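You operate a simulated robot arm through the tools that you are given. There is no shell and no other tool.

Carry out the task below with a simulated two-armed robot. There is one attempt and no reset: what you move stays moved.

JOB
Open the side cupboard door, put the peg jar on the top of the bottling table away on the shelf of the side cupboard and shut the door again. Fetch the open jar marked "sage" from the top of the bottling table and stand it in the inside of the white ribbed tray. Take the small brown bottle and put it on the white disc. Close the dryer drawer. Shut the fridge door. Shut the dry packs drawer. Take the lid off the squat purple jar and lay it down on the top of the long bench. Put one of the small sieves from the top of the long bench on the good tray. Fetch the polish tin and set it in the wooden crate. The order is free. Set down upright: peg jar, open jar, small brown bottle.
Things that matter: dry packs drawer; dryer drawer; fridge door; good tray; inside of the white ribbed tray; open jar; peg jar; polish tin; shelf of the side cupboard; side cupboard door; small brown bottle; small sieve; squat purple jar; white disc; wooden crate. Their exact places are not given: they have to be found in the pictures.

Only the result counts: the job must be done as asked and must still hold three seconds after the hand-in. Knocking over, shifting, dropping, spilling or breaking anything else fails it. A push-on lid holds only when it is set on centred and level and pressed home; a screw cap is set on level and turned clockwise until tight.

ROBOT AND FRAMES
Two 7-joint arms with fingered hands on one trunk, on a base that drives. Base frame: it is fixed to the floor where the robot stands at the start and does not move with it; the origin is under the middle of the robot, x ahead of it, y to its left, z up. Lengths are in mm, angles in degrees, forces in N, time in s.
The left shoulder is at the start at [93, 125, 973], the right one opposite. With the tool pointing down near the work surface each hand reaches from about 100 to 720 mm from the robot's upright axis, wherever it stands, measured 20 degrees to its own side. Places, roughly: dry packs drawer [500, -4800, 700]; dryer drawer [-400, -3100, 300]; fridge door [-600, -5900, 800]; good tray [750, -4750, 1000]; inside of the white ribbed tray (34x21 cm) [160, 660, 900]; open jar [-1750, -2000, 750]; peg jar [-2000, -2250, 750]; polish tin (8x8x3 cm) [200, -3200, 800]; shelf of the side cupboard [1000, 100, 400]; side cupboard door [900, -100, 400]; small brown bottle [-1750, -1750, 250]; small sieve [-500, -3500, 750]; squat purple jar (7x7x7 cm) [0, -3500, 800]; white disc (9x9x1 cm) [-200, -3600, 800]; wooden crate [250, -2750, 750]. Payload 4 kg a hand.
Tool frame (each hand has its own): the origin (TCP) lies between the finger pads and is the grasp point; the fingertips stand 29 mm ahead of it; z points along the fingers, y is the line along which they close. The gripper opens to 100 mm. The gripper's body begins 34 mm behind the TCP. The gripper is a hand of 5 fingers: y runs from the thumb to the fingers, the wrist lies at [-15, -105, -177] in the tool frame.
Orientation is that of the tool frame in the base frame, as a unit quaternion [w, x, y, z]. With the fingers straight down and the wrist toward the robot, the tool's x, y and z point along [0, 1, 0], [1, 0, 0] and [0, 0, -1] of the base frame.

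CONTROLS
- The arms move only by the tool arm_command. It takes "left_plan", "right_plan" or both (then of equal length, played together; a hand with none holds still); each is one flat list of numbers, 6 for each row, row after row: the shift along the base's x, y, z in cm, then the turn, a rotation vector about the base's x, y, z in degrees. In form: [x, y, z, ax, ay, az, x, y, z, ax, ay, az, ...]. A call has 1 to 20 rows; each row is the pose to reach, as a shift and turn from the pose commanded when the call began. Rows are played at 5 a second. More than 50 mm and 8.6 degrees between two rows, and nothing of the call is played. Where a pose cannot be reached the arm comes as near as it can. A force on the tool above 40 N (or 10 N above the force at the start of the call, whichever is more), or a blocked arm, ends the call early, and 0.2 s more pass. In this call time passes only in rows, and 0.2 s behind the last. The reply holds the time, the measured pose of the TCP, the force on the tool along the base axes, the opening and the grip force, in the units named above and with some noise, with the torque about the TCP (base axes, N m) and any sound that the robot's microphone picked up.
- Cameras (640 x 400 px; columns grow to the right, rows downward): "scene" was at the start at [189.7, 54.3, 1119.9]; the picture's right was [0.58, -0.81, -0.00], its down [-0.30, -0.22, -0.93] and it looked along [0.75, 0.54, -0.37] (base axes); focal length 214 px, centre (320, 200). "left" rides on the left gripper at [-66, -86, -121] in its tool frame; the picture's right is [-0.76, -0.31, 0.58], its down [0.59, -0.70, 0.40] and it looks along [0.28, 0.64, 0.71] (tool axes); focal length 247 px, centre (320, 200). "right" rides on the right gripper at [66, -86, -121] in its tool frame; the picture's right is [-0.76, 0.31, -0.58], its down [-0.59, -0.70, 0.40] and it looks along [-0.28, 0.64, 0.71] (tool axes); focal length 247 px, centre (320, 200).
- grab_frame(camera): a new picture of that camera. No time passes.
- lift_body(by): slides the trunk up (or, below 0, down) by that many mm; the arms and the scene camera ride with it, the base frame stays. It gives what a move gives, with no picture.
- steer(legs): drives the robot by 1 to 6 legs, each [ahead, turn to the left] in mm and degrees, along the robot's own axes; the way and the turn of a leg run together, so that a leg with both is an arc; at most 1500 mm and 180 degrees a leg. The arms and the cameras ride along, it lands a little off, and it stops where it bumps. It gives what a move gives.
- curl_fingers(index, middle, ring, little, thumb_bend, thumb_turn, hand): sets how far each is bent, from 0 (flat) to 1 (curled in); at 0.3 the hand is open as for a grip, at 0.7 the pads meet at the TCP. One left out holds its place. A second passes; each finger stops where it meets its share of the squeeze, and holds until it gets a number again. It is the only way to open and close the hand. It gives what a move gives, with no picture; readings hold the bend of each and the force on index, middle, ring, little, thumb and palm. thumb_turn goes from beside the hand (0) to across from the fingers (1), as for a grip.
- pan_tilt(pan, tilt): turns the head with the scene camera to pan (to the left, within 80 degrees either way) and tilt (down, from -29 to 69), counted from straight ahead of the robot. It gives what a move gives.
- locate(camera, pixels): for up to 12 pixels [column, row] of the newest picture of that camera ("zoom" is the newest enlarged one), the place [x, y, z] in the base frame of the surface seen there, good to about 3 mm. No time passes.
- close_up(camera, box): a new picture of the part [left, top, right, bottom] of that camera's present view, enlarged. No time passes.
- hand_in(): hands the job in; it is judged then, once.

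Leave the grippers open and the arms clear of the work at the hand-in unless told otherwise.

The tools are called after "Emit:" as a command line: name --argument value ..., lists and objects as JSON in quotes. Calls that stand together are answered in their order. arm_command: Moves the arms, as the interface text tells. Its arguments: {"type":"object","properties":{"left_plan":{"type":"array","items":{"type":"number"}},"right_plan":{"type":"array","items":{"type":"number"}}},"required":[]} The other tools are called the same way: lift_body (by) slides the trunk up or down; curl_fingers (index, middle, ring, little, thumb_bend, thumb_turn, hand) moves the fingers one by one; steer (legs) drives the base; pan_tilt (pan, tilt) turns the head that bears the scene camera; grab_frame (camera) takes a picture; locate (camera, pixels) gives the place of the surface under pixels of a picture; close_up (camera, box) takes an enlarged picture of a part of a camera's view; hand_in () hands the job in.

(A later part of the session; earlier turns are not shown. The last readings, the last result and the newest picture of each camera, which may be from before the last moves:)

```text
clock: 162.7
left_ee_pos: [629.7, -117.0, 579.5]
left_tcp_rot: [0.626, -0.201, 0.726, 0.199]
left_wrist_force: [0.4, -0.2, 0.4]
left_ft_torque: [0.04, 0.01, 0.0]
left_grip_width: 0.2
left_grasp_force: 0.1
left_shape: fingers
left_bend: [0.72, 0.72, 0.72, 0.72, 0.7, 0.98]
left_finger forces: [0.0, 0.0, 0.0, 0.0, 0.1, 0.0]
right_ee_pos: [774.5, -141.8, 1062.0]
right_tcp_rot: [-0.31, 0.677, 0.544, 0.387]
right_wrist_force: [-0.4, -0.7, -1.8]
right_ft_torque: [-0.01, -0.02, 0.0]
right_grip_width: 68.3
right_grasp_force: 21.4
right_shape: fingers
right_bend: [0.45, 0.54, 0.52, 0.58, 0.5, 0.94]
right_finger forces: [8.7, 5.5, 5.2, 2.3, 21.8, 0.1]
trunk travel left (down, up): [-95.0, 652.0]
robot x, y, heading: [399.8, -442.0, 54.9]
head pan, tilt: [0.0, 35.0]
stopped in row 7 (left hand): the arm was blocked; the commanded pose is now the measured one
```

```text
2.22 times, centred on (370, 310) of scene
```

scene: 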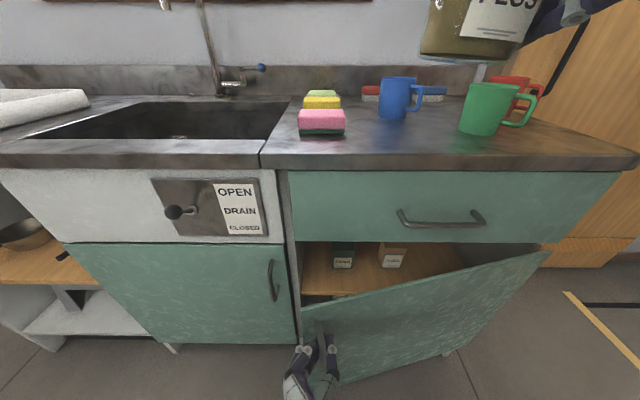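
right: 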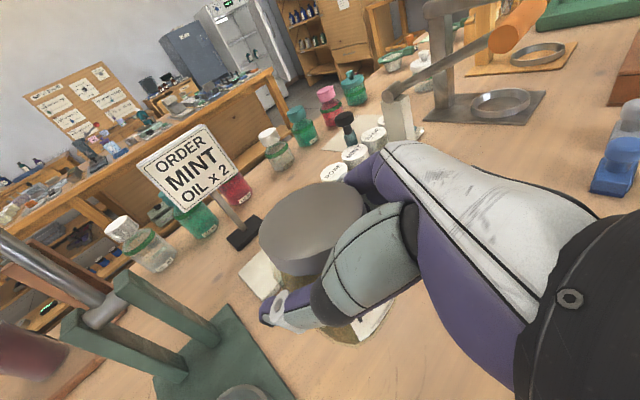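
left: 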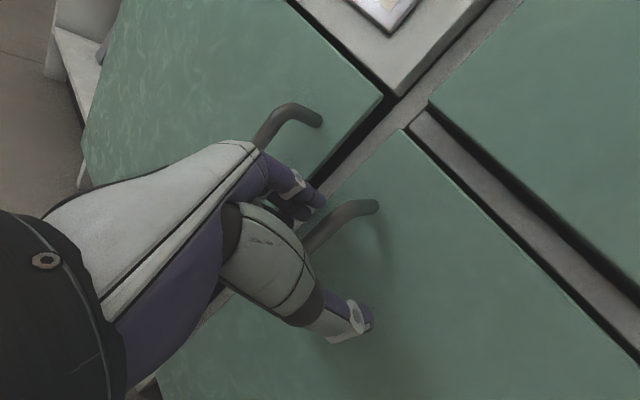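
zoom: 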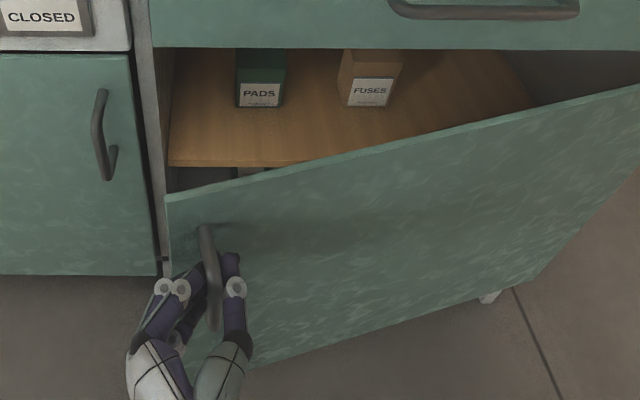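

Door is open ~15°, hinge at U≈1070. With the hand still hooked on the bar I back the base up in an arc to open it further.

Emit:
steer --legs '[[-98, -7.5]]'

Emit:
grab_frame --camera "scene"

```text
clock: 163.8
left_ee_pos: [609.0, -224.7, 581.5]
left_tcp_rot: [0.638, -0.155, 0.737, 0.159]
left_wrist_force: [-0.9, -0.4, -1.1]
left_ft_torque: [0.0, 0.03, 0.02]
left_grip_width: 0.2
left_grasp_force: 0.7
left_shape: fingers
left_bend: [0.72, 0.72, 0.72, 0.72, 0.69, 0.97]
left_finger forces: [0.5, 0.1, 0.4, 0.0, 0.6, 0.0]
right_ee_pos: [748.3, -267.0, 1062.6]
right_tcp_rot: [-0.285, 0.71, 0.499, 0.406]
right_wrist_force: [0.2, -0.1, -2.2]
right_ft_torque: [0.01, 0.0, 0.01]
right_grip_width: 68.4
right_grasp_force: 21.8
right_shape: fingers
right_bend: [0.45, 0.54, 0.52, 0.58, 0.5, 0.94]
right_finger forces: [8.7, 5.5, 5.2, 2.3, 21.8, 0.1]
trunk travel left (down, up): [-95.0, 652.0]
robot x, y, heading: [338.4, -513.0, 47.3]
head pan, tilt: [0.0, 35.0]
```

```text
taken
```

scene: 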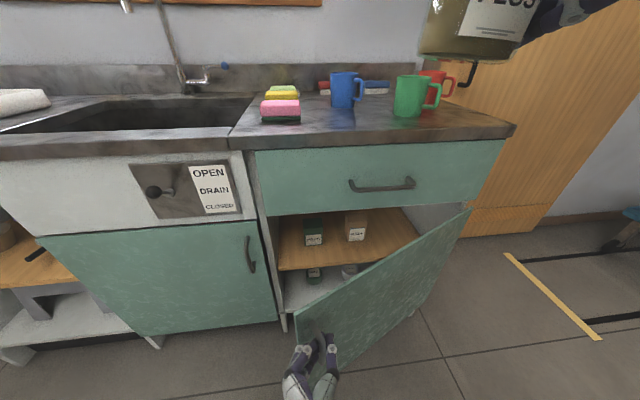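

The hooked hand follows well (door now ~27°). I continue in two short arcs to ~45°.

Emit:
steer --legs '[[-53, -9.5], [-36, -11.5]]'

Emit:
grab_frame --camera "scene"

```text
clock: 165.7
left_ee_pos: [624.1, -391.7, 581.4]
left_tcp_rot: [0.657, -0.019, 0.753, 0.04]
left_wrist_force: [11.6, 3.2, 0.7]
left_ft_torque: [0.2, -0.11, 0.13]
left_grip_width: 3.6
left_grasp_force: 10.6
left_shape: fingers
left_bend: [0.71, 0.71, 0.71, 0.71, 0.7, 0.97]
left_finger forces: [3.9, 11.5, 2.8, 3.1, 0.1, 0.0]
right_ee_pos: [740.9, -480.9, 1062.3]
right_tcp_rot: [-0.207, 0.789, 0.363, 0.451]
right_wrist_force: [-0.8, 0.2, -1.7]
right_ft_torque: [-0.01, -0.04, 0.01]
right_grip_width: 68.3
right_grasp_force: 21.7
right_shape: fingers
right_bend: [0.45, 0.54, 0.52, 0.58, 0.5, 0.94]
right_finger forces: [8.6, 5.3, 5.2, 2.3, 21.8, 0.1]
trunk travel left (down, up): [-95.0, 652.0]
robot x, y, heading: [274.7, -568.1, 26.2]
head pan, tilt: [0.0, 35.0]
```

```text
taken
```

scene: 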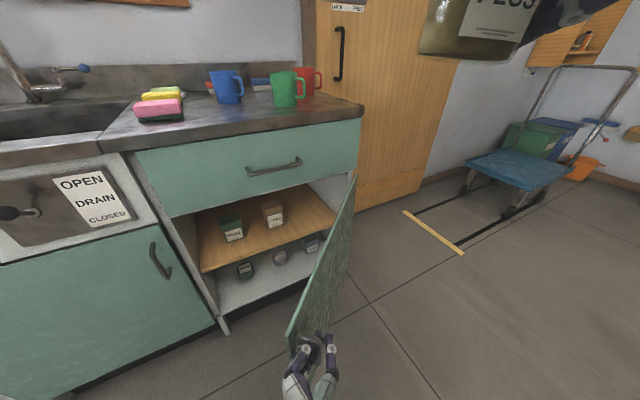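

Door ~45° open. I keep swinging: turn in place, then a small forward arc.

Emit:
steer --legs '[[0, -14]]'

Emit:
steer --legs '[[85, -20]]'

Emit:
grab_frame --camera "scene"

```text
clock: 166.8
left_ee_pos: [644.1, -443.2, 580.2]
left_tcp_rot: [0.657, 0.034, 0.753, -0.003]
left_wrist_force: [-7.8, 1.2, 4.1]
left_ft_torque: [0.57, 0.19, 1.75]
left_grip_width: 10.3
left_grasp_force: 41.3
left_shape: fingers
left_bend: [0.61, 0.7, 0.71, 0.63, 0.7, 0.97]
left_finger forces: [12.7, 53.1, 5.6, 11.0, 0.1, 0.0]
right_ee_pos: [747.7, -552.7, 1062.4]
right_tcp_rot: [-0.172, 0.815, 0.301, 0.465]
right_wrist_force: [-0.3, 0.0, -1.5]
right_ft_torque: [-0.04, 0.0, 0.02]
right_grip_width: 68.5
right_grasp_force: 21.9
right_shape: fingers
right_bend: [0.45, 0.54, 0.52, 0.58, 0.5, 0.94]
right_finger forces: [8.6, 5.5, 5.3, 2.3, 21.7, 0.0]
trunk travel left (down, up): [-95.0, 652.0]
robot x, y, heading: [270.5, -564.3, 17.9]
head pan, tilt: [0.0, 35.0]
stopped in leg 1: the force on the tool passed its limit at 49 N (the readings are from after the stop); the commanded pose is now the measured one
```

```text
clock: 167.6
left_ee_pos: [656.6, -453.2, 580.1]
left_tcp_rot: [0.655, 0.049, 0.754, -0.014]
left_wrist_force: [-4.1, 1.9, 1.9]
left_ft_torque: [0.54, 0.07, 1.3]
left_grip_width: 8.7
left_grasp_force: 36.3
left_shape: fingers
left_bend: [0.61, 0.72, 0.71, 0.61, 0.7, 0.98]
left_finger forces: [17.4, 35.2, 3.0, 16.3, 0.0, 0.0]
right_ee_pos: [755.6, -569.3, 1062.7]
right_tcp_rot: [-0.164, 0.821, 0.285, 0.468]
right_wrist_force: [-0.3, 0.5, -1.6]
right_ft_torque: [-0.05, 0.01, -0.01]
right_grip_width: 68.1
right_grasp_force: 21.7
right_shape: fingers
right_bend: [0.45, 0.54, 0.53, 0.58, 0.5, 0.94]
right_finger forces: [8.9, 5.6, 5.2, 2.3, 21.9, 0.0]
trunk travel left (down, up): [-95.0, 652.0]
robot x, y, heading: [277.2, -569.8, 16.4]
head pan, tilt: [0.0, 35.0]
stopped in leg 1: the force on the tool passed its limit at 57 N (the readings are from after the stop); the commanded pose is now the measured one
```

```text
taken
```

scene: 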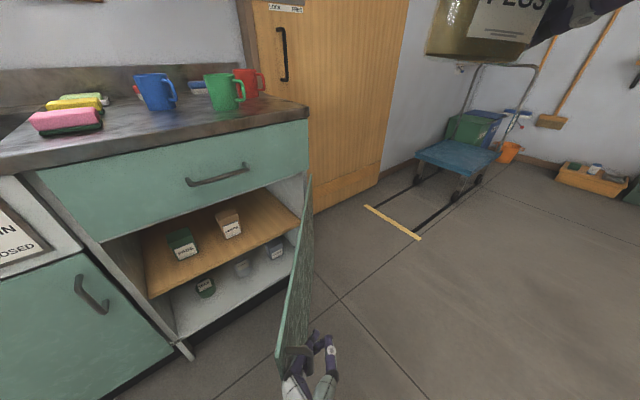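

Finger force is high now; door is ~53° open. I open the left hand to release the bar.

Emit:
curl_fingers --hand "left" --index 0.5 --middle 0.5 --ring 0.5 --little 0.5 --thumb_bend 0.4

Emit:
curl_fingers --hand "left" --index 0.3 --middle 0.3 --ring 0.3 --little 0.3 --thumb_bend 0.3

Emit:
grab_frame --camera "scene"

Emit:
grab_frame --camera "left"

```text
clock: 168.6
left_ee_pos: [656.9, -454.9, 579.4]
left_tcp_rot: [0.655, 0.051, 0.754, -0.015]
left_wrist_force: [-0.8, -1.0, 0.2]
left_ft_torque: [-0.02, -0.01, 0.01]
left_grip_width: 62.5
left_grasp_force: 0.1
left_shape: fingers
left_bend: [0.5, 0.5, 0.5, 0.5, 0.4, 0.98]
left_finger forces: [0.0, 0.1, 0.0, 0.0, 0.0, 0.0]
right_ee_pos: [756.5, -569.6, 1062.1]
right_tcp_rot: [-0.163, 0.821, 0.285, 0.468]
right_wrist_force: [0.4, 0.8, -2.0]
right_ft_torque: [-0.01, -0.02, -0.02]
right_grip_width: 68.1
right_grasp_force: 22.0
right_shape: fingers
right_bend: [0.45, 0.54, 0.53, 0.58, 0.5, 0.94]
right_finger forces: [8.8, 5.5, 5.2, 2.5, 21.9, 0.1]
trunk travel left (down, up): [-95.0, 652.0]
robot x, y, heading: [281.3, -565.3, 16.1]
head pan, tilt: [0.0, 35.0]
```

```text
clock: 169.6
left_ee_pos: [656.0, -455.4, 579.4]
left_tcp_rot: [0.655, 0.05, 0.754, -0.015]
left_wrist_force: [-1.5, 0.6, 0.0]
left_ft_torque: [-0.03, -0.02, 0.05]
left_grip_width: 99.3
left_grasp_force: 1.5
left_shape: fingers
left_bend: [0.3, 0.31, 0.3, 0.3, 0.3, 0.98]
left_finger forces: [1.3, 1.1, 0.0, 0.1, 0.0, 0.0]
right_ee_pos: [755.3, -569.4, 1063.2]
right_tcp_rot: [-0.162, 0.82, 0.286, 0.468]
right_wrist_force: [-0.3, -0.1, -0.6]
right_ft_torque: [0.01, -0.03, 0.01]
right_grip_width: 68.2
right_grasp_force: 21.9
right_shape: fingers
right_bend: [0.45, 0.54, 0.53, 0.58, 0.5, 0.94]
right_finger forces: [8.7, 5.5, 5.2, 2.3, 21.9, 0.1]
trunk travel left (down, up): [-95.0, 652.0]
robot x, y, heading: [278.7, -564.1, 16.5]
head pan, tilt: [0.0, 35.0]
```

```text
taken
```

scene: 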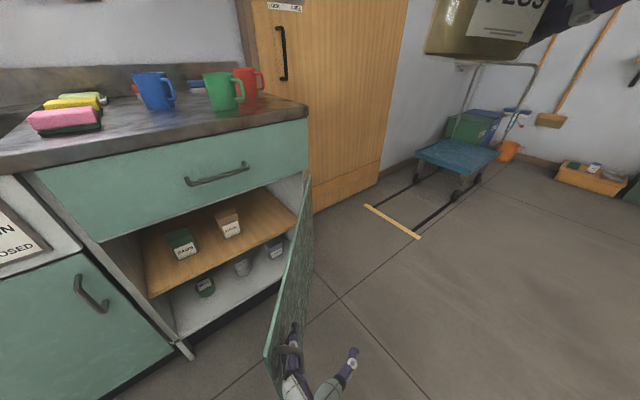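

```text
taken
```

left: 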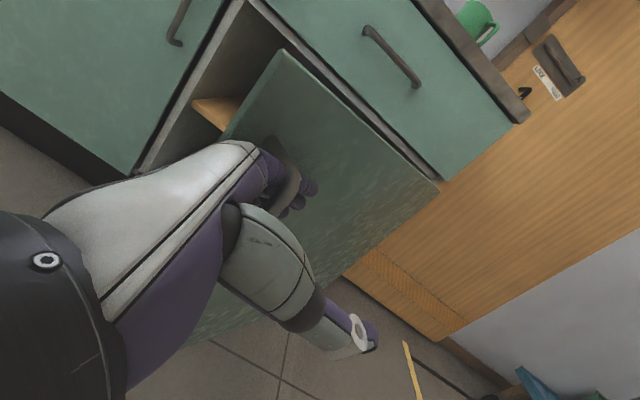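

The hand is open but fingers still sit behind the bar. I back straight off 150 mm, which slides the fingers out.

Emit:
steer --legs '[[-150, 0]]'

Emit:
grab_frame --camera "scene"

```text
clock: 171.0
left_ee_pos: [512.2, -497.3, 580.0]
left_tcp_rot: [0.655, 0.049, 0.754, -0.013]
left_wrist_force: [1.6, 0.1, 0.0]
left_ft_torque: [0.02, 0.0, 0.02]
left_grip_width: 98.5
left_grasp_force: 0.1
left_shape: fingers
left_bend: [0.3, 0.3, 0.3, 0.3, 0.3, 0.98]
left_finger forces: [0.1, 0.0, 0.1, 0.0, 0.1, 0.0]
right_ee_pos: [612.3, -611.2, 1062.0]
right_tcp_rot: [-0.162, 0.82, 0.286, 0.468]
right_wrist_force: [0.3, -0.5, -1.9]
right_ft_torque: [0.02, 0.02, 0.01]
right_grip_width: 68.5
right_grasp_force: 21.9
right_shape: fingers
right_bend: [0.45, 0.54, 0.53, 0.58, 0.5, 0.94]
right_finger forces: [8.7, 5.5, 5.2, 2.4, 21.8, 0.1]
trunk travel left (down, up): [-95.0, 652.0]
robot x, y, heading: [136.8, -606.2, 16.7]
head pan, tilt: [0.0, 35.0]
```

```text
taken
```

scene: 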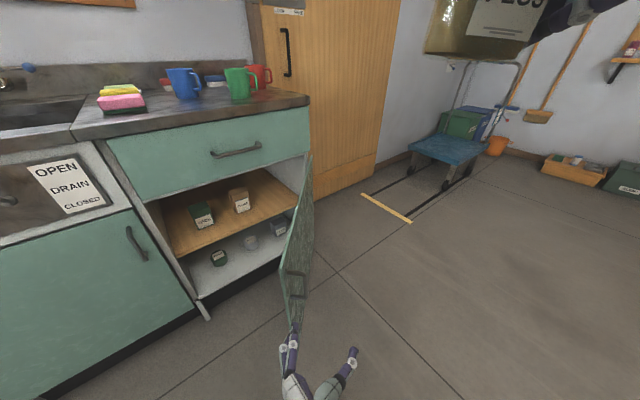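

The hand is free. I read the door's position.

Emit:
locate --camera "scene" --pixels '[[283, 268], [297, 220], [308, 165], [288, 300], [290, 322], [230, 220], [260, 200], [300, 180]]'

```text
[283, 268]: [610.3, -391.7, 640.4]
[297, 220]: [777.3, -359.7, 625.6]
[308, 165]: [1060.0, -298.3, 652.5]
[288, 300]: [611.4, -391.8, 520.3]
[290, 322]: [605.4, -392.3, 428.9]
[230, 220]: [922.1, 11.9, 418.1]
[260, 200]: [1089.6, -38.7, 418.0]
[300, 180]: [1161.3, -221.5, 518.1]
```

Door at ~49°. I turn left to face north, drive forward 200 mm so the left hand is on the inside of the door.

Emit:
steer --legs '[[0, 37], [200, 0]]'

Emit:
grab_frame --camera "scene"

```text
clock: 174.4
left_ee_pos: [487.1, -129.3, 579.7]
left_tcp_rot: [0.625, -0.195, 0.73, 0.198]
left_wrist_force: [0.0, -0.7, 0.5]
left_ft_torque: [0.02, 0.01, 0.01]
left_grip_width: 98.6
left_grasp_force: 0.0
left_shape: fingers
left_bend: [0.3, 0.3, 0.3, 0.3, 0.3, 0.98]
left_finger forces: [0.1, 0.1, 0.1, 0.1, 0.0, 0.0]
right_ee_pos: [636.5, -158.3, 1064.6]
right_tcp_rot: [-0.304, 0.686, 0.534, 0.39]
right_wrist_force: [-0.4, 0.8, -2.7]
right_ft_torque: [-0.03, 0.0, 0.0]
right_grip_width: 68.3
right_grasp_force: 21.6
right_shape: fingers
right_bend: [0.45, 0.54, 0.53, 0.58, 0.5, 0.94]
right_finger forces: [8.5, 5.4, 5.1, 2.1, 21.1, 0.0]
trunk travel left (down, up): [-95.0, 652.0]
robot x, y, heading: [256.9, -446.0, 53.8]
head pan, tilt: [0.0, 35.0]
```

```text
taken
```

scene: 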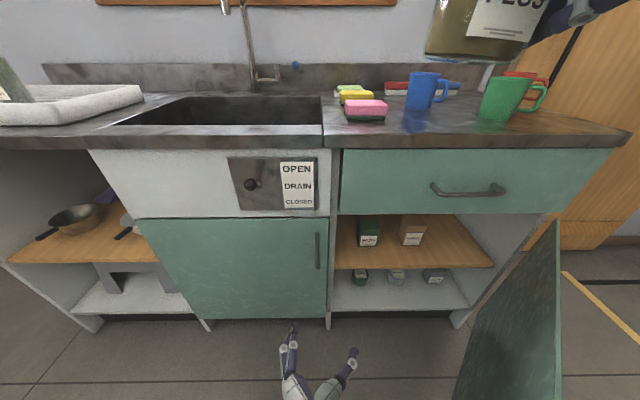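

Now the door seems wide open at the right. I measure it and the cupboard shelf.

Emit:
locate --camera "scene" --pixels '[[556, 228], [500, 290], [470, 370], [545, 380], [360, 258], [368, 225], [412, 228], [440, 250], [490, 264], [345, 264], [530, 225], [420, 265]]'

Emit:
close_up --camera "scene" --box '[320, 200, 520, 330]'

```text
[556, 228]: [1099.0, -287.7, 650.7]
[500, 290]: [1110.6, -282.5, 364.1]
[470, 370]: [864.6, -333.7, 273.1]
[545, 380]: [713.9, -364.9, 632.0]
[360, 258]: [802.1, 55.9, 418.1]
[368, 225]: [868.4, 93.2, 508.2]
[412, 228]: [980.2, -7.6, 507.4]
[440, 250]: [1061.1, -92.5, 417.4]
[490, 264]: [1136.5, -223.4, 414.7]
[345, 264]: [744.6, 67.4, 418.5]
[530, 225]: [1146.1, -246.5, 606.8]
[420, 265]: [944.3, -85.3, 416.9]
```

```text
3.08 times, centred on (420, 265) of scene
```

zoom: 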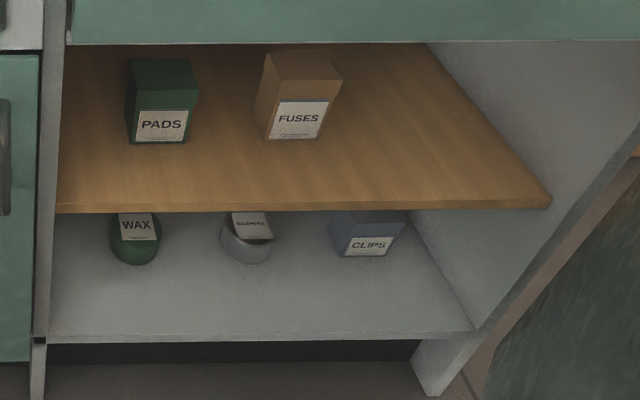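

The door is still at ~48°. I make a fist with the left hand, shift it to the right/forward, then sweep the door open from inside by turning the base right.

Emit:
curl_fingers --hand "left" --index 0.75 --middle 0.75 --ring 0.75 --little 0.75 --thumb_bend 0.7

Emit:
arm_command --left_plan '[3.6, -0.2, -1, 0, 0, 0, 7.2, -0.3, -2, 0, 0, 0, 10.8, -0.5, -3, 0, 0, 0]'

Emit:
steer --legs '[[0, -40]]'

Emit:
grab_frame --camera "scene"

```text
clock: 175.4
left_ee_pos: [488.2, -128.9, 579.3]
left_tcp_rot: [0.625, -0.195, 0.73, 0.197]
left_wrist_force: [0.4, -0.4, -1.3]
left_ft_torque: [-0.01, -0.01, 0.01]
left_grip_width: 0.0
left_grasp_force: 0.1
left_shape: fingers
left_bend: [0.75, 0.75, 0.75, 0.75, 0.69, 0.97]
left_finger forces: [0.0, 0.1, 0.0, 0.1, 0.0, 0.1]
right_ee_pos: [636.0, -158.0, 1061.1]
right_tcp_rot: [-0.304, 0.686, 0.534, 0.39]
right_wrist_force: [0.3, -1.2, -2.3]
right_ft_torque: [0.02, -0.04, 0.01]
right_grip_width: 68.1
right_grasp_force: 21.4
right_shape: fingers
right_bend: [0.45, 0.54, 0.53, 0.58, 0.5, 0.94]
right_finger forces: [8.5, 5.4, 5.1, 2.1, 21.2, 0.1]
trunk travel left (down, up): [-95.0, 652.0]
robot x, y, heading: [256.7, -444.0, 53.8]
head pan, tilt: [0.0, 35.0]
```

```text
clock: 176.2
left_ee_pos: [585.8, -128.1, 549.3]
left_tcp_rot: [0.622, -0.188, 0.733, 0.2]
left_wrist_force: [-0.5, 0.0, -0.1]
left_ft_torque: [-0.03, -0.05, 0.01]
left_grip_width: 0.0
left_grasp_force: 0.2
left_shape: fingers
left_bend: [0.75, 0.75, 0.75, 0.75, 0.69, 0.97]
left_finger forces: [0.0, 0.0, 0.1, 0.0, 0.1, 0.1]
right_ee_pos: [638.1, -153.5, 1064.9]
right_tcp_rot: [-0.304, 0.686, 0.534, 0.39]
right_wrist_force: [0.1, 0.2, -1.2]
right_ft_torque: [-0.03, 0.01, 0.0]
right_grip_width: 67.8
right_grasp_force: 20.9
right_shape: fingers
right_bend: [0.46, 0.54, 0.53, 0.58, 0.5, 0.94]
right_finger forces: [8.2, 5.3, 5.1, 2.1, 20.7, 0.0]
trunk travel left (down, up): [-95.0, 652.0]
robot x, y, heading: [258.7, -445.2, 53.7]
head pan, tilt: [0.0, 35.0]
```

```text
clock: 178.4
left_ee_pos: [713.9, -405.2, 541.0]
left_tcp_rot: [0.651, 0.071, 0.755, -0.015]
left_wrist_force: [0.4, -0.6, 0.0]
left_ft_torque: [-0.01, -0.03, -0.02]
left_grip_width: 0.0
left_grasp_force: 0.0
left_shape: fingers
left_bend: [0.75, 0.75, 0.75, 0.75, 0.69, 0.97]
left_finger forces: [0.0, 0.0, 0.1, 0.1, 0.0, 0.0]
right_ee_pos: [734.6, -456.8, 1060.0]
right_tcp_rot: [-0.156, 0.825, 0.275, 0.468]
right_wrist_force: [0.3, 0.1, -2.1]
right_ft_torque: [-0.01, -0.03, 0.01]
right_grip_width: 67.9
right_grasp_force: 20.3
right_shape: fingers
right_bend: [0.46, 0.54, 0.53, 0.58, 0.5, 0.94]
right_finger forces: [8.1, 5.2, 4.9, 2.0, 20.1, 0.0]
trunk travel left (down, up): [-95.0, 652.0]
robot x, y, heading: [255.9, -442.2, 14.7]
head pan, tilt: [0.0, 35.0]
```

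```text
taken
```

scene: 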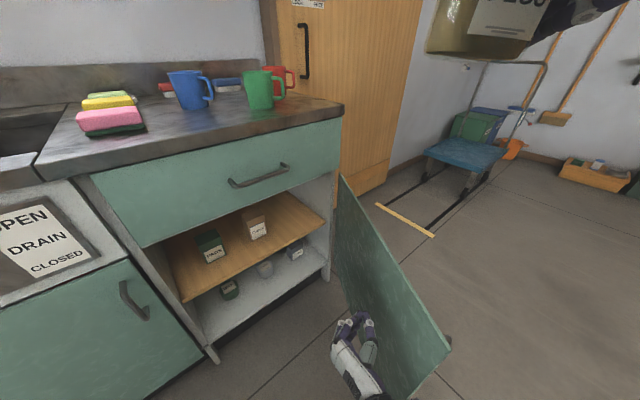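

The door swings open. I continue: turn 14° more, then drive forward to push it to ~90°.

Emit:
steer --legs '[[0, -14], [190, 0]]'

Emit:
grab_frame --camera "scene"

```text
clock: 180.9
left_ee_pos: [903.4, -514.3, 542.0]
left_tcp_rot: [0.645, 0.165, 0.74, -0.093]
left_wrist_force: [-0.7, -0.2, 1.2]
left_ft_torque: [0.03, -0.02, 0.0]
left_grip_width: 0.0
left_grasp_force: 0.0
left_shape: fingers
left_bend: [0.75, 0.75, 0.75, 0.75, 0.69, 0.98]
left_finger forces: [0.0, 0.0, 0.1, 0.0, 0.1, 0.0]
right_ee_pos: [908.4, -571.7, 1062.4]
right_tcp_rot: [-0.097, 0.852, 0.172, 0.484]
right_wrist_force: [0.2, 0.5, -1.9]
right_ft_torque: [0.0, 0.01, 0.02]
right_grip_width: 67.8
right_grasp_force: 20.3
right_shape: fingers
right_bend: [0.46, 0.54, 0.53, 0.59, 0.5, 0.94]
right_finger forces: [8.1, 5.2, 4.9, 1.8, 20.0, 0.0]
trunk travel left (down, up): [-95.0, 652.0]
robot x, y, heading: [448.2, -439.9, 0.9]
head pan, tilt: [0.0, 35.0]
```

```text
taken
```

scene: 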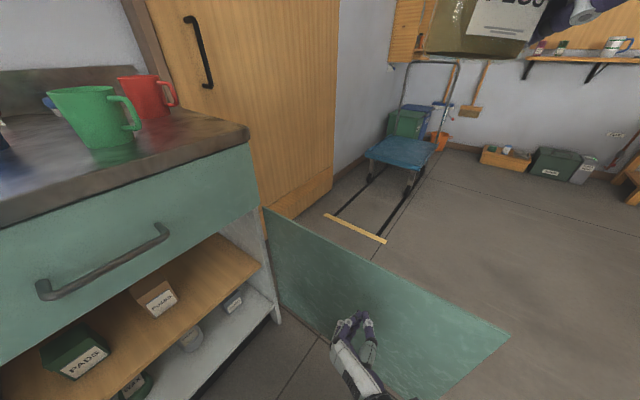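

Emit:
locate --camera "scene" --pixels '[[268, 214], [505, 335], [380, 280], [440, 380]]'

```text
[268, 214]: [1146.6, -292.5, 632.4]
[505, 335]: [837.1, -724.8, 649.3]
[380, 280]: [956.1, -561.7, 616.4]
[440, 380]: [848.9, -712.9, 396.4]
```

The door stands at ~93°. I back off, and raise the left fist well above door height.

Emit:
steer --legs '[[-200, 0], [0, 53]]'

Emit:
arm_command --left_plan '[-1, 0, 4.5, 0, 0, 0, -2, 0, 9, 0, 0, 0, -3, 0.5, 13.5, 0, 0, 0, -4, 1, 18, 0, 0, 0, -6, 2, 22, 0, 0, 0, -8, 3, 26, 0, 0, 0, -10, 4, 30, 0, 0, 0]'

Emit:
curl_fingers --hand "right" --index 0.57 --middle 0.62 --ring 0.62 --little 0.63 --thumb_bend 0.62

Emit:
grab_frame --camera "scene"

```text
clock: 184.9
left_ee_pos: [582.0, -127.9, 542.7]
left_tcp_rot: [0.619, -0.181, 0.736, 0.204]
left_wrist_force: [0.1, -0.1, -0.5]
left_ft_torque: [-0.01, -0.02, 0.03]
left_grip_width: 0.0
left_grasp_force: 0.1
left_shape: fingers
left_bend: [0.75, 0.75, 0.75, 0.75, 0.69, 0.98]
left_finger forces: [0.0, 0.1, 0.0, 0.0, 0.0, 0.1]
right_ee_pos: [630.2, -157.3, 1061.6]
right_tcp_rot: [-0.303, 0.686, 0.533, 0.391]
right_wrist_force: [0.4, -0.4, -1.7]
right_ft_torque: [-0.02, 0.01, 0.0]
right_grip_width: 67.6
right_grasp_force: 20.1
right_shape: fingers
right_bend: [0.46, 0.54, 0.53, 0.59, 0.5, 0.94]
right_finger forces: [8.0, 5.1, 4.9, 1.8, 19.6, 0.0]
trunk travel left (down, up): [-95.0, 652.0]
robot x, y, heading: [249.4, -445.7, 53.7]
head pan, tilt: [0.0, 35.0]
```

```text
clock: 186.2
left_ee_pos: [513.8, -99.2, 774.4]
left_tcp_rot: [0.612, -0.092, 0.739, 0.265]
left_wrist_force: [-0.2, -0.7, -0.5]
left_ft_torque: [-0.02, 0.0, 0.0]
left_grip_width: 0.0
left_grasp_force: 0.1
left_shape: fingers
left_bend: [0.75, 0.75, 0.75, 0.75, 0.69, 0.98]
left_finger forces: [0.1, 0.1, 0.1, 0.1, 0.0, 0.0]
right_ee_pos: [630.2, -159.7, 1063.4]
right_tcp_rot: [-0.302, 0.687, 0.533, 0.391]
right_wrist_force: [0.0, 0.4, -1.9]
right_ft_torque: [-0.02, 0.0, 0.01]
right_grip_width: 67.5
right_grasp_force: 19.9
right_shape: fingers
right_bend: [0.46, 0.54, 0.53, 0.59, 0.5, 0.94]
right_finger forces: [8.1, 5.2, 4.8, 1.9, 19.7, 0.1]
trunk travel left (down, up): [-95.0, 652.0]
robot x, y, heading: [250.7, -442.0, 53.8]
head pan, tilt: [0.0, 35.0]
stopped in row 6 (left hand): the arm was blocked; the commanded pose is now the measured one
```

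```text
clock: 187.2
left_ee_pos: [515.2, -99.3, 775.0]
left_tcp_rot: [0.612, -0.093, 0.739, 0.265]
left_wrist_force: [-0.7, 0.6, -0.5]
left_ft_torque: [-0.02, -0.02, -0.01]
left_grip_width: 0.0
left_grasp_force: 0.0
left_shape: fingers
left_bend: [0.75, 0.75, 0.75, 0.75, 0.69, 0.98]
left_finger forces: [0.1, 0.1, 0.0, 0.1, 0.0, 0.0]
right_ee_pos: [629.5, -159.1, 1064.0]
right_tcp_rot: [-0.305, 0.686, 0.532, 0.391]
right_wrist_force: [-1.0, 1.5, -1.5]
right_ft_torque: [-0.04, 0.0, -0.01]
right_grip_width: 67.5
right_grasp_force: 25.8
right_shape: fingers
right_bend: [0.47, 0.55, 0.54, 0.6, 0.49, 0.94]
right_finger forces: [11.2, 6.0, 5.4, 3.2, 25.9, 0.0]
trunk travel left (down, up): [-95.0, 652.0]
robot x, y, heading: [246.4, -444.8, 53.3]
head pan, tilt: [0.0, 35.0]
```

```text
taken
```

scene: 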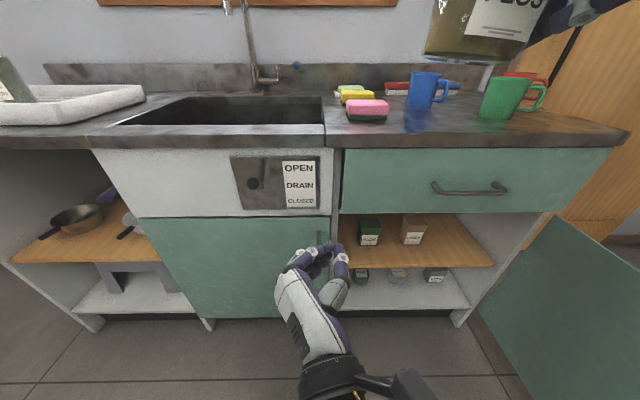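

The left arm blocked at z≈775 in this pose; I unwind it back to the fingers-down pose at my left front to keep it clear of the door.

Emit:
arm_command --left_plan '[-1.45, 0.63, 1.02, -0.25, 6.66, -3.53, -2.91, 1.26, 2.03, -0.51, 13.32, -7.06, -4.36, 1.89, 3.05, -0.76, 19.98, -10.59, -5.82, 2.52, 4.06, -1.02, 26.65, -14.12, -7.27, 3.15, 5.08, -1.27, 33.31, -17.65, -8.72, 3.78, 6.09, -1.52, 39.97, -21.18, -10.18, 4.42, 7.11, -1.78, 46.63, -24.72, -11.63, 5.05, 8.12, -2.03, 53.29, -28.25, -13.08, 5.68, 9.14, -2.28, 59.95, -31.78, -14.54, 6.31, 10.15, -2.54, 66.62, -35.31, -15.99, 6.94, 11.17, -2.79, 73.28, -38.84, -17.45, 7.57, 12.18, -3.05, 79.94, -42.37, -18.9, 8.2, 13.2, -3.3, 86.6, -45.9]'

Emit:
grab_frame --camera "scene"

```text
clock: 190.0
left_ee_pos: [464.8, 101.1, 706.2]
left_tcp_rot: [0.01, 0.354, 0.935, 0.009]
left_wrist_force: [0.0, 1.1, 0.7]
left_ft_torque: [-0.02, 0.02, -0.02]
left_grip_width: 0.0
left_grasp_force: 0.1
left_shape: fingers
left_bend: [0.75, 0.75, 0.75, 0.75, 0.69, 0.97]
left_finger forces: [0.1, 0.1, 0.0, 0.1, 0.1, 0.1]
left hand out of reach, approached as far as the arm can: row 1, 2, 3, 4, 5, 6, 7, 8, 9, 10, 11, 12, 13
right_ee_pos: [631.4, -160.1, 1063.0]
right_tcp_rot: [-0.303, 0.687, 0.532, 0.39]
right_wrist_force: [0.1, 0.3, -1.6]
right_ft_torque: [0.02, -0.03, -0.02]
right_grip_width: 67.4
right_grasp_force: 25.8
right_shape: fingers
right_bend: [0.47, 0.55, 0.54, 0.6, 0.49, 0.94]
right_finger forces: [11.2, 6.0, 5.4, 3.2, 25.8, 0.0]
trunk travel left (down, up): [-95.0, 652.0]
robot x, y, heading: [249.3, -442.7, 53.5]
head pan, tilt: [0.0, 35.0]
```

```text
taken
```

scene: 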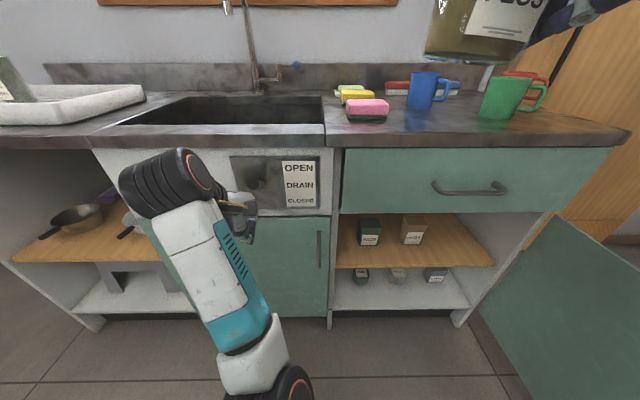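

The left arm took an awkward elbow-low path but touches nothing. I back off 150 mm and then re-pose the left hand to a wide, higher position.

Emit:
steer --legs '[[-150, 0]]'

Emit:
arm_command --left_plan '[0, 0, 0, 0, 0, 0, 0, 0, 0, 0, 0, 0]'

Emit:
grab_frame --camera "scene"

```text
clock: 191.4
left_ee_pos: [374.5, -19.4, 707.5]
left_tcp_rot: [0.012, 0.352, 0.936, 0.008]
left_wrist_force: [0.2, -0.1, -0.9]
left_ft_torque: [-0.01, 0.0, -0.02]
left_grip_width: 0.0
left_grasp_force: 0.1
left_shape: fingers
left_bend: [0.75, 0.75, 0.75, 0.75, 0.69, 0.97]
left_finger forces: [0.0, 0.1, 0.1, 0.0, 0.1, 0.1]
right_ee_pos: [539.9, -280.0, 1062.0]
right_tcp_rot: [-0.303, 0.685, 0.534, 0.391]
right_wrist_force: [0.0, 1.0, -1.2]
right_ft_torque: [0.01, -0.03, -0.02]
right_grip_width: 67.6
right_grasp_force: 26.2
right_shape: fingers
right_bend: [0.47, 0.55, 0.54, 0.6, 0.49, 0.94]
right_finger forces: [11.2, 6.0, 5.4, 3.1, 25.7, 0.0]
trunk travel left (down, up): [-95.0, 652.0]
robot x, y, heading: [157.8, -566.1, 53.5]
head pan, tilt: [0.0, 35.0]
```

```text
clock: 192.0
left_ee_pos: [374.5, -21.1, 707.8]
left_tcp_rot: [0.013, 0.353, 0.936, 0.008]
left_wrist_force: [0.6, -1.4, 0.5]
left_ft_torque: [-0.02, 0.01, 0.02]
left_grip_width: 0.1
left_grasp_force: 0.1
left_shape: fingers
left_bend: [0.75, 0.75, 0.75, 0.75, 0.69, 0.97]
left_finger forces: [0.1, 0.0, 0.0, 0.0, 0.0, 0.1]
right_ee_pos: [540.9, -280.2, 1061.6]
right_tcp_rot: [-0.303, 0.687, 0.533, 0.391]
right_wrist_force: [-0.1, -1.0, -1.5]
right_ft_torque: [-0.02, 0.04, -0.02]
right_grip_width: 67.4
right_grasp_force: 25.9
right_shape: fingers
right_bend: [0.47, 0.55, 0.54, 0.6, 0.49, 0.94]
right_finger forces: [11.2, 6.0, 5.4, 3.2, 25.7, 0.0]
trunk travel left (down, up): [-95.0, 652.0]
robot x, y, heading: [158.5, -566.3, 53.8]
head pan, tilt: [0.0, 35.0]
```

```text
taken
```

scene: 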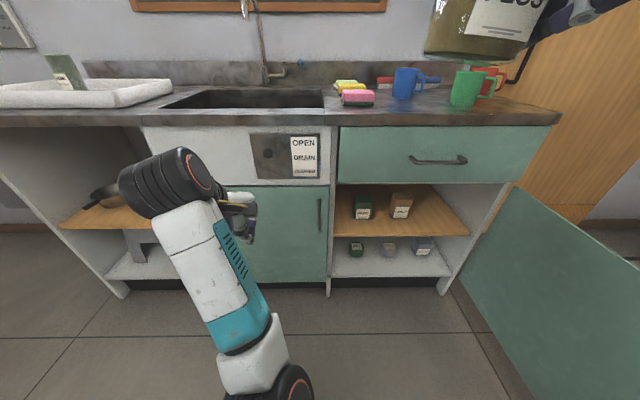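

Now I try to lift the left hand up and left out of the way.

Emit:
arm_command --left_plan '[-1.5, 1.0, 4, 0, 0, 0, -3, 2, 8, 0, 0, 0, -4.5, 3, 12, 0, 0, 0, -6, 4, 16, 0, 0, 0, -7.5, 5, 20, 0, 0, 0, -9, 6, 24, 0, 0, 0]'

Emit:
grab_frame --camera "scene"

```text
clock: 193.4
left_ee_pos: [256.1, 103.7, 955.9]
left_tcp_rot: [0.012, 0.354, 0.935, 0.007]
left_wrist_force: [-0.5, 0.1, -0.5]
left_ft_torque: [0.0, -0.03, 0.01]
left_grip_width: 0.0
left_grasp_force: 0.0
left_shape: fingers
left_bend: [0.75, 0.75, 0.75, 0.75, 0.69, 0.98]
left_finger forces: [0.0, 0.0, 0.0, 0.0, 0.0, 0.1]
left hand out of reach, approached as far as the arm can: row 1, 2, 3, 4, 5, 6
right_ee_pos: [539.1, -280.5, 1064.2]
right_tcp_rot: [-0.304, 0.685, 0.533, 0.392]
right_wrist_force: [-0.3, 0.0, -1.7]
right_ft_torque: [-0.04, -0.03, 0.01]
right_grip_width: 67.6
right_grasp_force: 25.5
right_shape: fingers
right_bend: [0.47, 0.55, 0.54, 0.6, 0.49, 0.94]
right_finger forces: [11.2, 6.0, 5.2, 3.2, 25.6, 0.0]
trunk travel left (down, up): [-95.0, 652.0]
robot x, y, heading: [158.0, -565.7, 53.6]
head pan, tilt: [0.0, 35.0]
```

```text
taken
```

scene: 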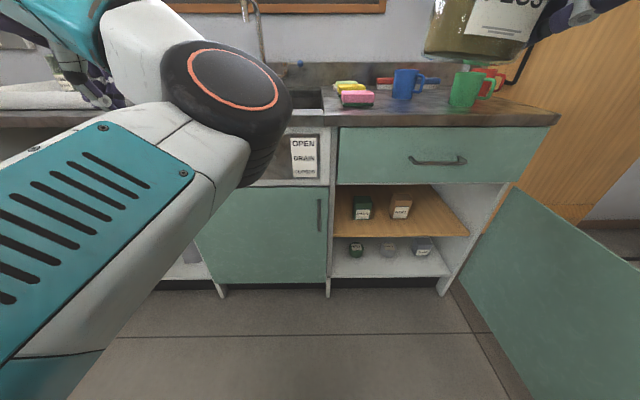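

The left arm is up; I bring it a bit back to a natural place and open the hand.

Emit:
arm_command --left_plan '[-2.2, -3, 1, 0, 0, 0, -4.4, -6, 2, 0, 0, 0, -6.6, -9, 3, 0, 0, 0, -8.8, -12, 4, 0, 0, 0]'

Emit:
curl_fingers --hand "left" --index 0.3 --middle 0.3 --ring 0.3 --little 0.3 --thumb_bend 0.3

Emit:
grab_frame --camera "scene"

```text
clock: 194.4
left_ee_pos: [143.5, 17.0, 1000.1]
left_tcp_rot: [0.014, 0.349, 0.937, 0.0]
left_wrist_force: [0.3, -0.3, 0.6]
left_ft_torque: [0.01, -0.01, -0.02]
left_grip_width: 0.0
left_grasp_force: 0.1
left_shape: fingers
left_bend: [0.75, 0.75, 0.75, 0.75, 0.69, 0.98]
left_finger forces: [0.0, 0.1, 0.1, 0.0, 0.0, 0.0]
left hand out of reach, approached as far as the arm can: row 1, 2, 3, 4
right_ee_pos: [541.0, -278.4, 1064.1]
right_tcp_rot: [-0.305, 0.687, 0.532, 0.39]
right_wrist_force: [0.6, 0.2, -1.0]
right_ft_torque: [0.03, -0.01, -0.01]
right_grip_width: 67.9
right_grasp_force: 26.1
right_shape: fingers
right_bend: [0.47, 0.55, 0.54, 0.6, 0.49, 0.94]
right_finger forces: [11.3, 6.0, 5.3, 3.3, 25.7, 0.0]
trunk travel left (down, up): [-95.0, 652.0]
robot x, y, heading: [160.3, -567.4, 53.7]
head pan, tilt: [0.0, 35.0]
```

```text
clock: 195.4
left_ee_pos: [144.1, 17.0, 1001.3]
left_tcp_rot: [0.013, 0.349, 0.937, 0.002]
left_wrist_force: [-0.6, 0.0, -0.1]
left_ft_torque: [-0.01, 0.01, 0.0]
left_grip_width: 98.2
left_grasp_force: 0.1
left_shape: fingers
left_bend: [0.3, 0.3, 0.3, 0.3, 0.3, 0.98]
left_finger forces: [0.0, 0.0, 0.0, 0.0, 0.1, 0.1]
right_ee_pos: [540.3, -279.4, 1063.8]
right_tcp_rot: [-0.304, 0.688, 0.53, 0.39]
right_wrist_force: [-0.6, 0.1, -1.5]
right_ft_torque: [0.0, 0.0, 0.0]
right_grip_width: 67.6
right_grasp_force: 26.0
right_shape: fingers
right_bend: [0.47, 0.55, 0.54, 0.6, 0.49, 0.94]
right_finger forces: [11.3, 5.9, 5.4, 3.3, 25.7, 0.0]
trunk travel left (down, up): [-95.0, 652.0]
robot x, y, heading: [163.0, -565.4, 53.8]
head pan, tilt: [0.0, 35.0]
```

```text
taken
```

scene: 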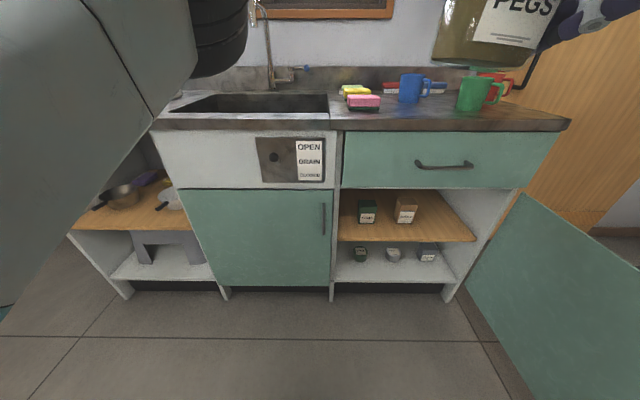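

I drive to stand in front of the cupboard's right half (U≈830), facing north.

Emit:
steer --legs '[[0, -90], [368, 0], [0, 90]]'

Emit:
grab_frame --camera "scene"

```text
clock: 205.6
left_ee_pos: [441.0, -202.6, 1003.8]
left_tcp_rot: [0.013, 0.352, 0.936, 0.003]
left_wrist_force: [-0.2, 0.7, 0.1]
left_ft_torque: [-0.02, -0.04, 0.02]
left_grip_width: 98.4
left_grasp_force: 0.0
left_shape: fingers
left_bend: [0.3, 0.3, 0.3, 0.3, 0.3, 0.98]
left_finger forces: [0.0, 0.0, 0.0, 0.0, 0.0, 0.0]
right_ee_pos: [836.6, -498.6, 1064.1]
right_tcp_rot: [-0.305, 0.688, 0.53, 0.391]
right_wrist_force: [0.0, 0.8, -1.7]
right_ft_torque: [-0.02, -0.02, 0.02]
right_grip_width: 67.0
right_grasp_force: 24.7
right_shape: fingers
right_bend: [0.47, 0.55, 0.54, 0.61, 0.5, 0.94]
right_finger forces: [10.5, 6.0, 5.3, 3.0, 24.6, 0.0]
trunk travel left (down, up): [-95.0, 652.0]
robot x, y, heading: [452.3, -784.2, 53.4]
head pan, tilt: [0.0, 35.0]
```

```text
taken
```

scene: 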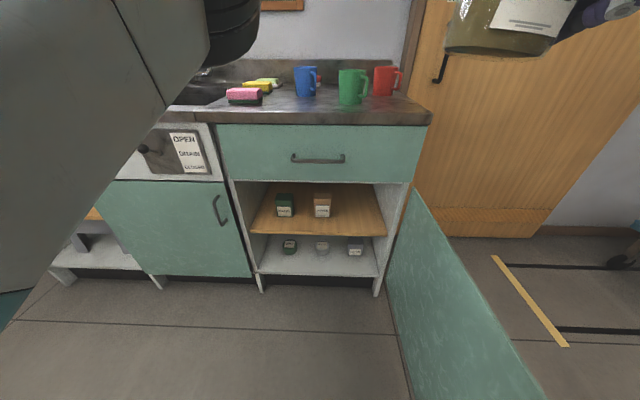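

Standing at U≈826, N≈-369. I move the right hand forward and down to shelf height, still outside the cupboard.

Emit:
arm_command --right_plan '[1.53, 3.87, 0, 0, 0, 0, 3.07, 7.74, 0, 0, 0, 0, 4.6, 11.6, 0, 0, 0, 0, 6.14, 15.5, 0, 0, 0, 0, 6.14, 15.5, -4.8, 0, 0, 0, 6.14, 15.5, -9.6, 0, 0, 0, 6.14, 15.5, -14.4, 0, 0, 0, 6.14, 15.5, -19.2, 0, 0, 0, 6.14, 15.5, -24, 0, 0, 0, 6.14, 15.5, -28.8, 0, 0, 0, 6.14, 15.5, -33.6, 0, 0, 0, 6.14, 15.5, -38.4, 0, 0, 0, 6.14, 15.5, -43.2, 0, 0, 0, 6.14, 15.5, -48, 0, 0, 0, 6.14, 15.5, -52.8, 0, 0, 0, 6.14, 15.5, -57, 0, 0, 0]'

Emit:
grab_frame --camera "scene"

Emit:
grab_frame --camera "right"

```text
clock: 209.0
left_ee_pos: [441.9, -203.6, 1002.3]
left_tcp_rot: [0.012, 0.352, 0.936, 0.003]
left_wrist_force: [0.4, 0.2, 0.0]
left_ft_torque: [0.01, -0.01, 0.03]
left_grip_width: 98.6
left_grasp_force: 0.0
left_shape: fingers
left_bend: [0.3, 0.3, 0.3, 0.3, 0.3, 0.98]
left_finger forces: [0.1, 0.0, 0.1, 0.0, 0.0, 0.0]
right_ee_pos: [899.7, -344.3, 492.0]
right_tcp_rot: [-0.306, 0.688, 0.529, 0.391]
right_wrist_force: [0.0, -0.1, -2.0]
right_ft_torque: [-0.01, -0.06, 0.01]
right_grip_width: 67.0
right_grasp_force: 24.5
right_shape: fingers
right_bend: [0.47, 0.55, 0.54, 0.61, 0.5, 0.94]
right_finger forces: [10.6, 5.8, 5.1, 2.8, 24.3, 0.0]
trunk travel left (down, up): [-95.0, 652.0]
robot x, y, heading: [458.6, -786.5, 53.4]
head pan, tilt: [0.0, 35.0]
```

```text
taken
```

scene: 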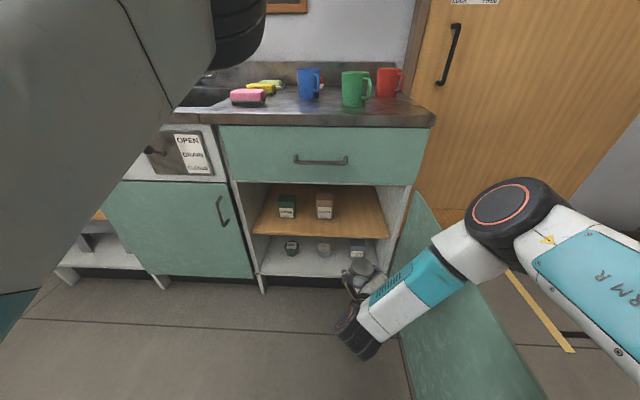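

```text
taken
```

right: 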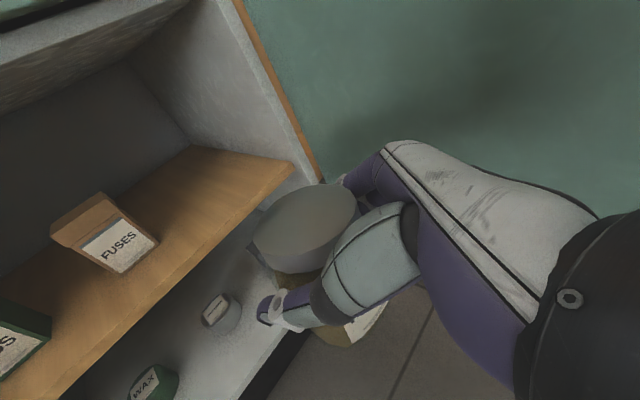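

The jar is at shelf height in front of the cupboard. I check elbow height above the door.

Emit:
locate --camera "scene" --pixels '[[500, 205], [455, 255], [420, 290], [560, 230], [600, 300], [440, 235], [540, 395], [375, 335], [416, 200], [398, 215]]'

Emit:
locate --camera "right" --pixels '[[290, 180], [170, 235], [100, 330], [240, 130], [200, 30], [300, 215], [255, 180]]'

```text
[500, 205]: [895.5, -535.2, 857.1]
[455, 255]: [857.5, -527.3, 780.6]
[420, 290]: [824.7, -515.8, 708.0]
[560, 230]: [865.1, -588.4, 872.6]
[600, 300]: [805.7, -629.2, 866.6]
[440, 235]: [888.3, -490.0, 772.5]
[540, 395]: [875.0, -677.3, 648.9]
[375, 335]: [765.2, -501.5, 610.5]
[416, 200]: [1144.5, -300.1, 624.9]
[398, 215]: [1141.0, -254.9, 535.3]
```

```text
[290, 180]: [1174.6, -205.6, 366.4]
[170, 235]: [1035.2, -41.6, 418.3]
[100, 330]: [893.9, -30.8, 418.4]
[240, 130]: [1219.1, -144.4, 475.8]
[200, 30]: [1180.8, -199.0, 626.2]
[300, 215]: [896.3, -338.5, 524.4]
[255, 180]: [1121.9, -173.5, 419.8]
```

At this heading my elbow would touch the counter when driving in. I reposition to approach diagonally (heading ≈34°) from further left so the elbow stays back.

Emit:
steer --legs '[[0, 90], [340, 0], [0, -109.5]]'

Emit:
grab_frame --camera "scene"

```text
clock: 219.9
left_ee_pos: [352.4, -31.8, 1002.6]
left_tcp_rot: [0.013, 0.499, 0.867, 0.002]
left_wrist_force: [0.6, 0.8, 0.3]
left_ft_torque: [-0.01, -0.03, 0.02]
left_grip_width: 98.3
left_grasp_force: 0.0
left_shape: fingers
left_bend: [0.3, 0.3, 0.3, 0.3, 0.3, 0.98]
left_finger forces: [0.1, 0.0, 0.0, 0.1, 0.1, 0.0]
right_ee_pos: [740.9, -311.5, 494.5]
right_tcp_rot: [-0.238, 0.765, 0.411, 0.435]
right_wrist_force: [0.2, 0.4, -2.1]
right_ft_torque: [-0.03, -0.02, -0.03]
right_grip_width: 66.9
right_grasp_force: 22.6
right_shape: fingers
right_bend: [0.47, 0.55, 0.55, 0.61, 0.5, 0.94]
right_finger forces: [9.7, 5.7, 4.7, 2.3, 22.7, 0.1]
trunk travel left (down, up): [-95.0, 652.0]
robot x, y, heading: [178.4, -587.8, 35.1]
head pan, tilt: [0.0, 35.0]
```

```text
taken
```

scene: 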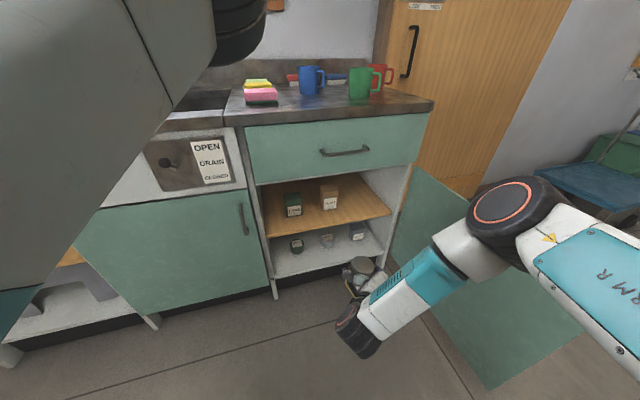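

I check the shelf boxes' edges so the hand clears them.

Emit:
close_up --camera "scene" --box '[250, 170, 410, 280]'

```text
3.64 times, centred on (330, 225) of scene
```

zoom: 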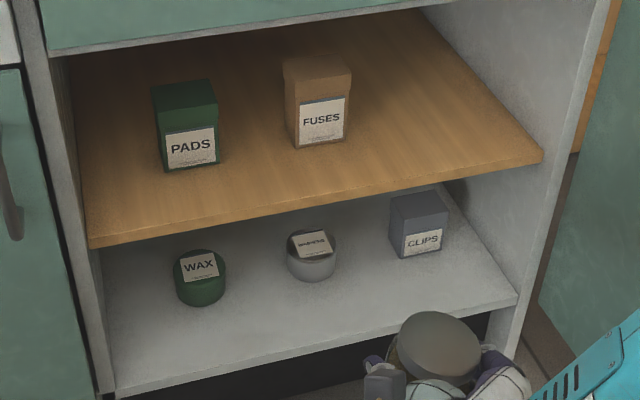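

Emit:
locate --camera "zoom" --pixels '[[299, 145], [345, 138], [325, 142], [350, 80], [440, 150], [500, 130], [400, 120], [540, 152], [92, 240], [430, 100], [460, 60], [430, 12]]'

```text
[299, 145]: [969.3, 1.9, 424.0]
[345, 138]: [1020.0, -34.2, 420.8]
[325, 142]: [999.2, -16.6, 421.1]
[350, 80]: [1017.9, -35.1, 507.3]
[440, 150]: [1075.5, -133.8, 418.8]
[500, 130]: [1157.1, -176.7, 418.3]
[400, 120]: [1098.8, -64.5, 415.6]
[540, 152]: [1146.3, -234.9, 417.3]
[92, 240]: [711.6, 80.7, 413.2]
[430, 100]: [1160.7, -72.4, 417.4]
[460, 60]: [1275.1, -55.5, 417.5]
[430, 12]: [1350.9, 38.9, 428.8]
```

I check the elbow's outermost points to be sure it stays clear of the counter at the end of the approach.

Emit:
locate --camera "scene" --pixels '[[480, 190], [500, 180], [530, 178], [550, 185], [470, 215], [440, 240], [420, 255], [360, 262], [345, 300], [430, 103]]'

```text
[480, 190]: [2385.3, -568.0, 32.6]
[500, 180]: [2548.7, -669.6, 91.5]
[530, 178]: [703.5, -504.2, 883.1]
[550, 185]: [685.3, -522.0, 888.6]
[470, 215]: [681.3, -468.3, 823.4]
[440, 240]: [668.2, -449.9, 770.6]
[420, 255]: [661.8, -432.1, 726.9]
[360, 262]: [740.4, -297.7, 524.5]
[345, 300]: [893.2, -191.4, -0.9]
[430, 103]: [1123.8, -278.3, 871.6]
```

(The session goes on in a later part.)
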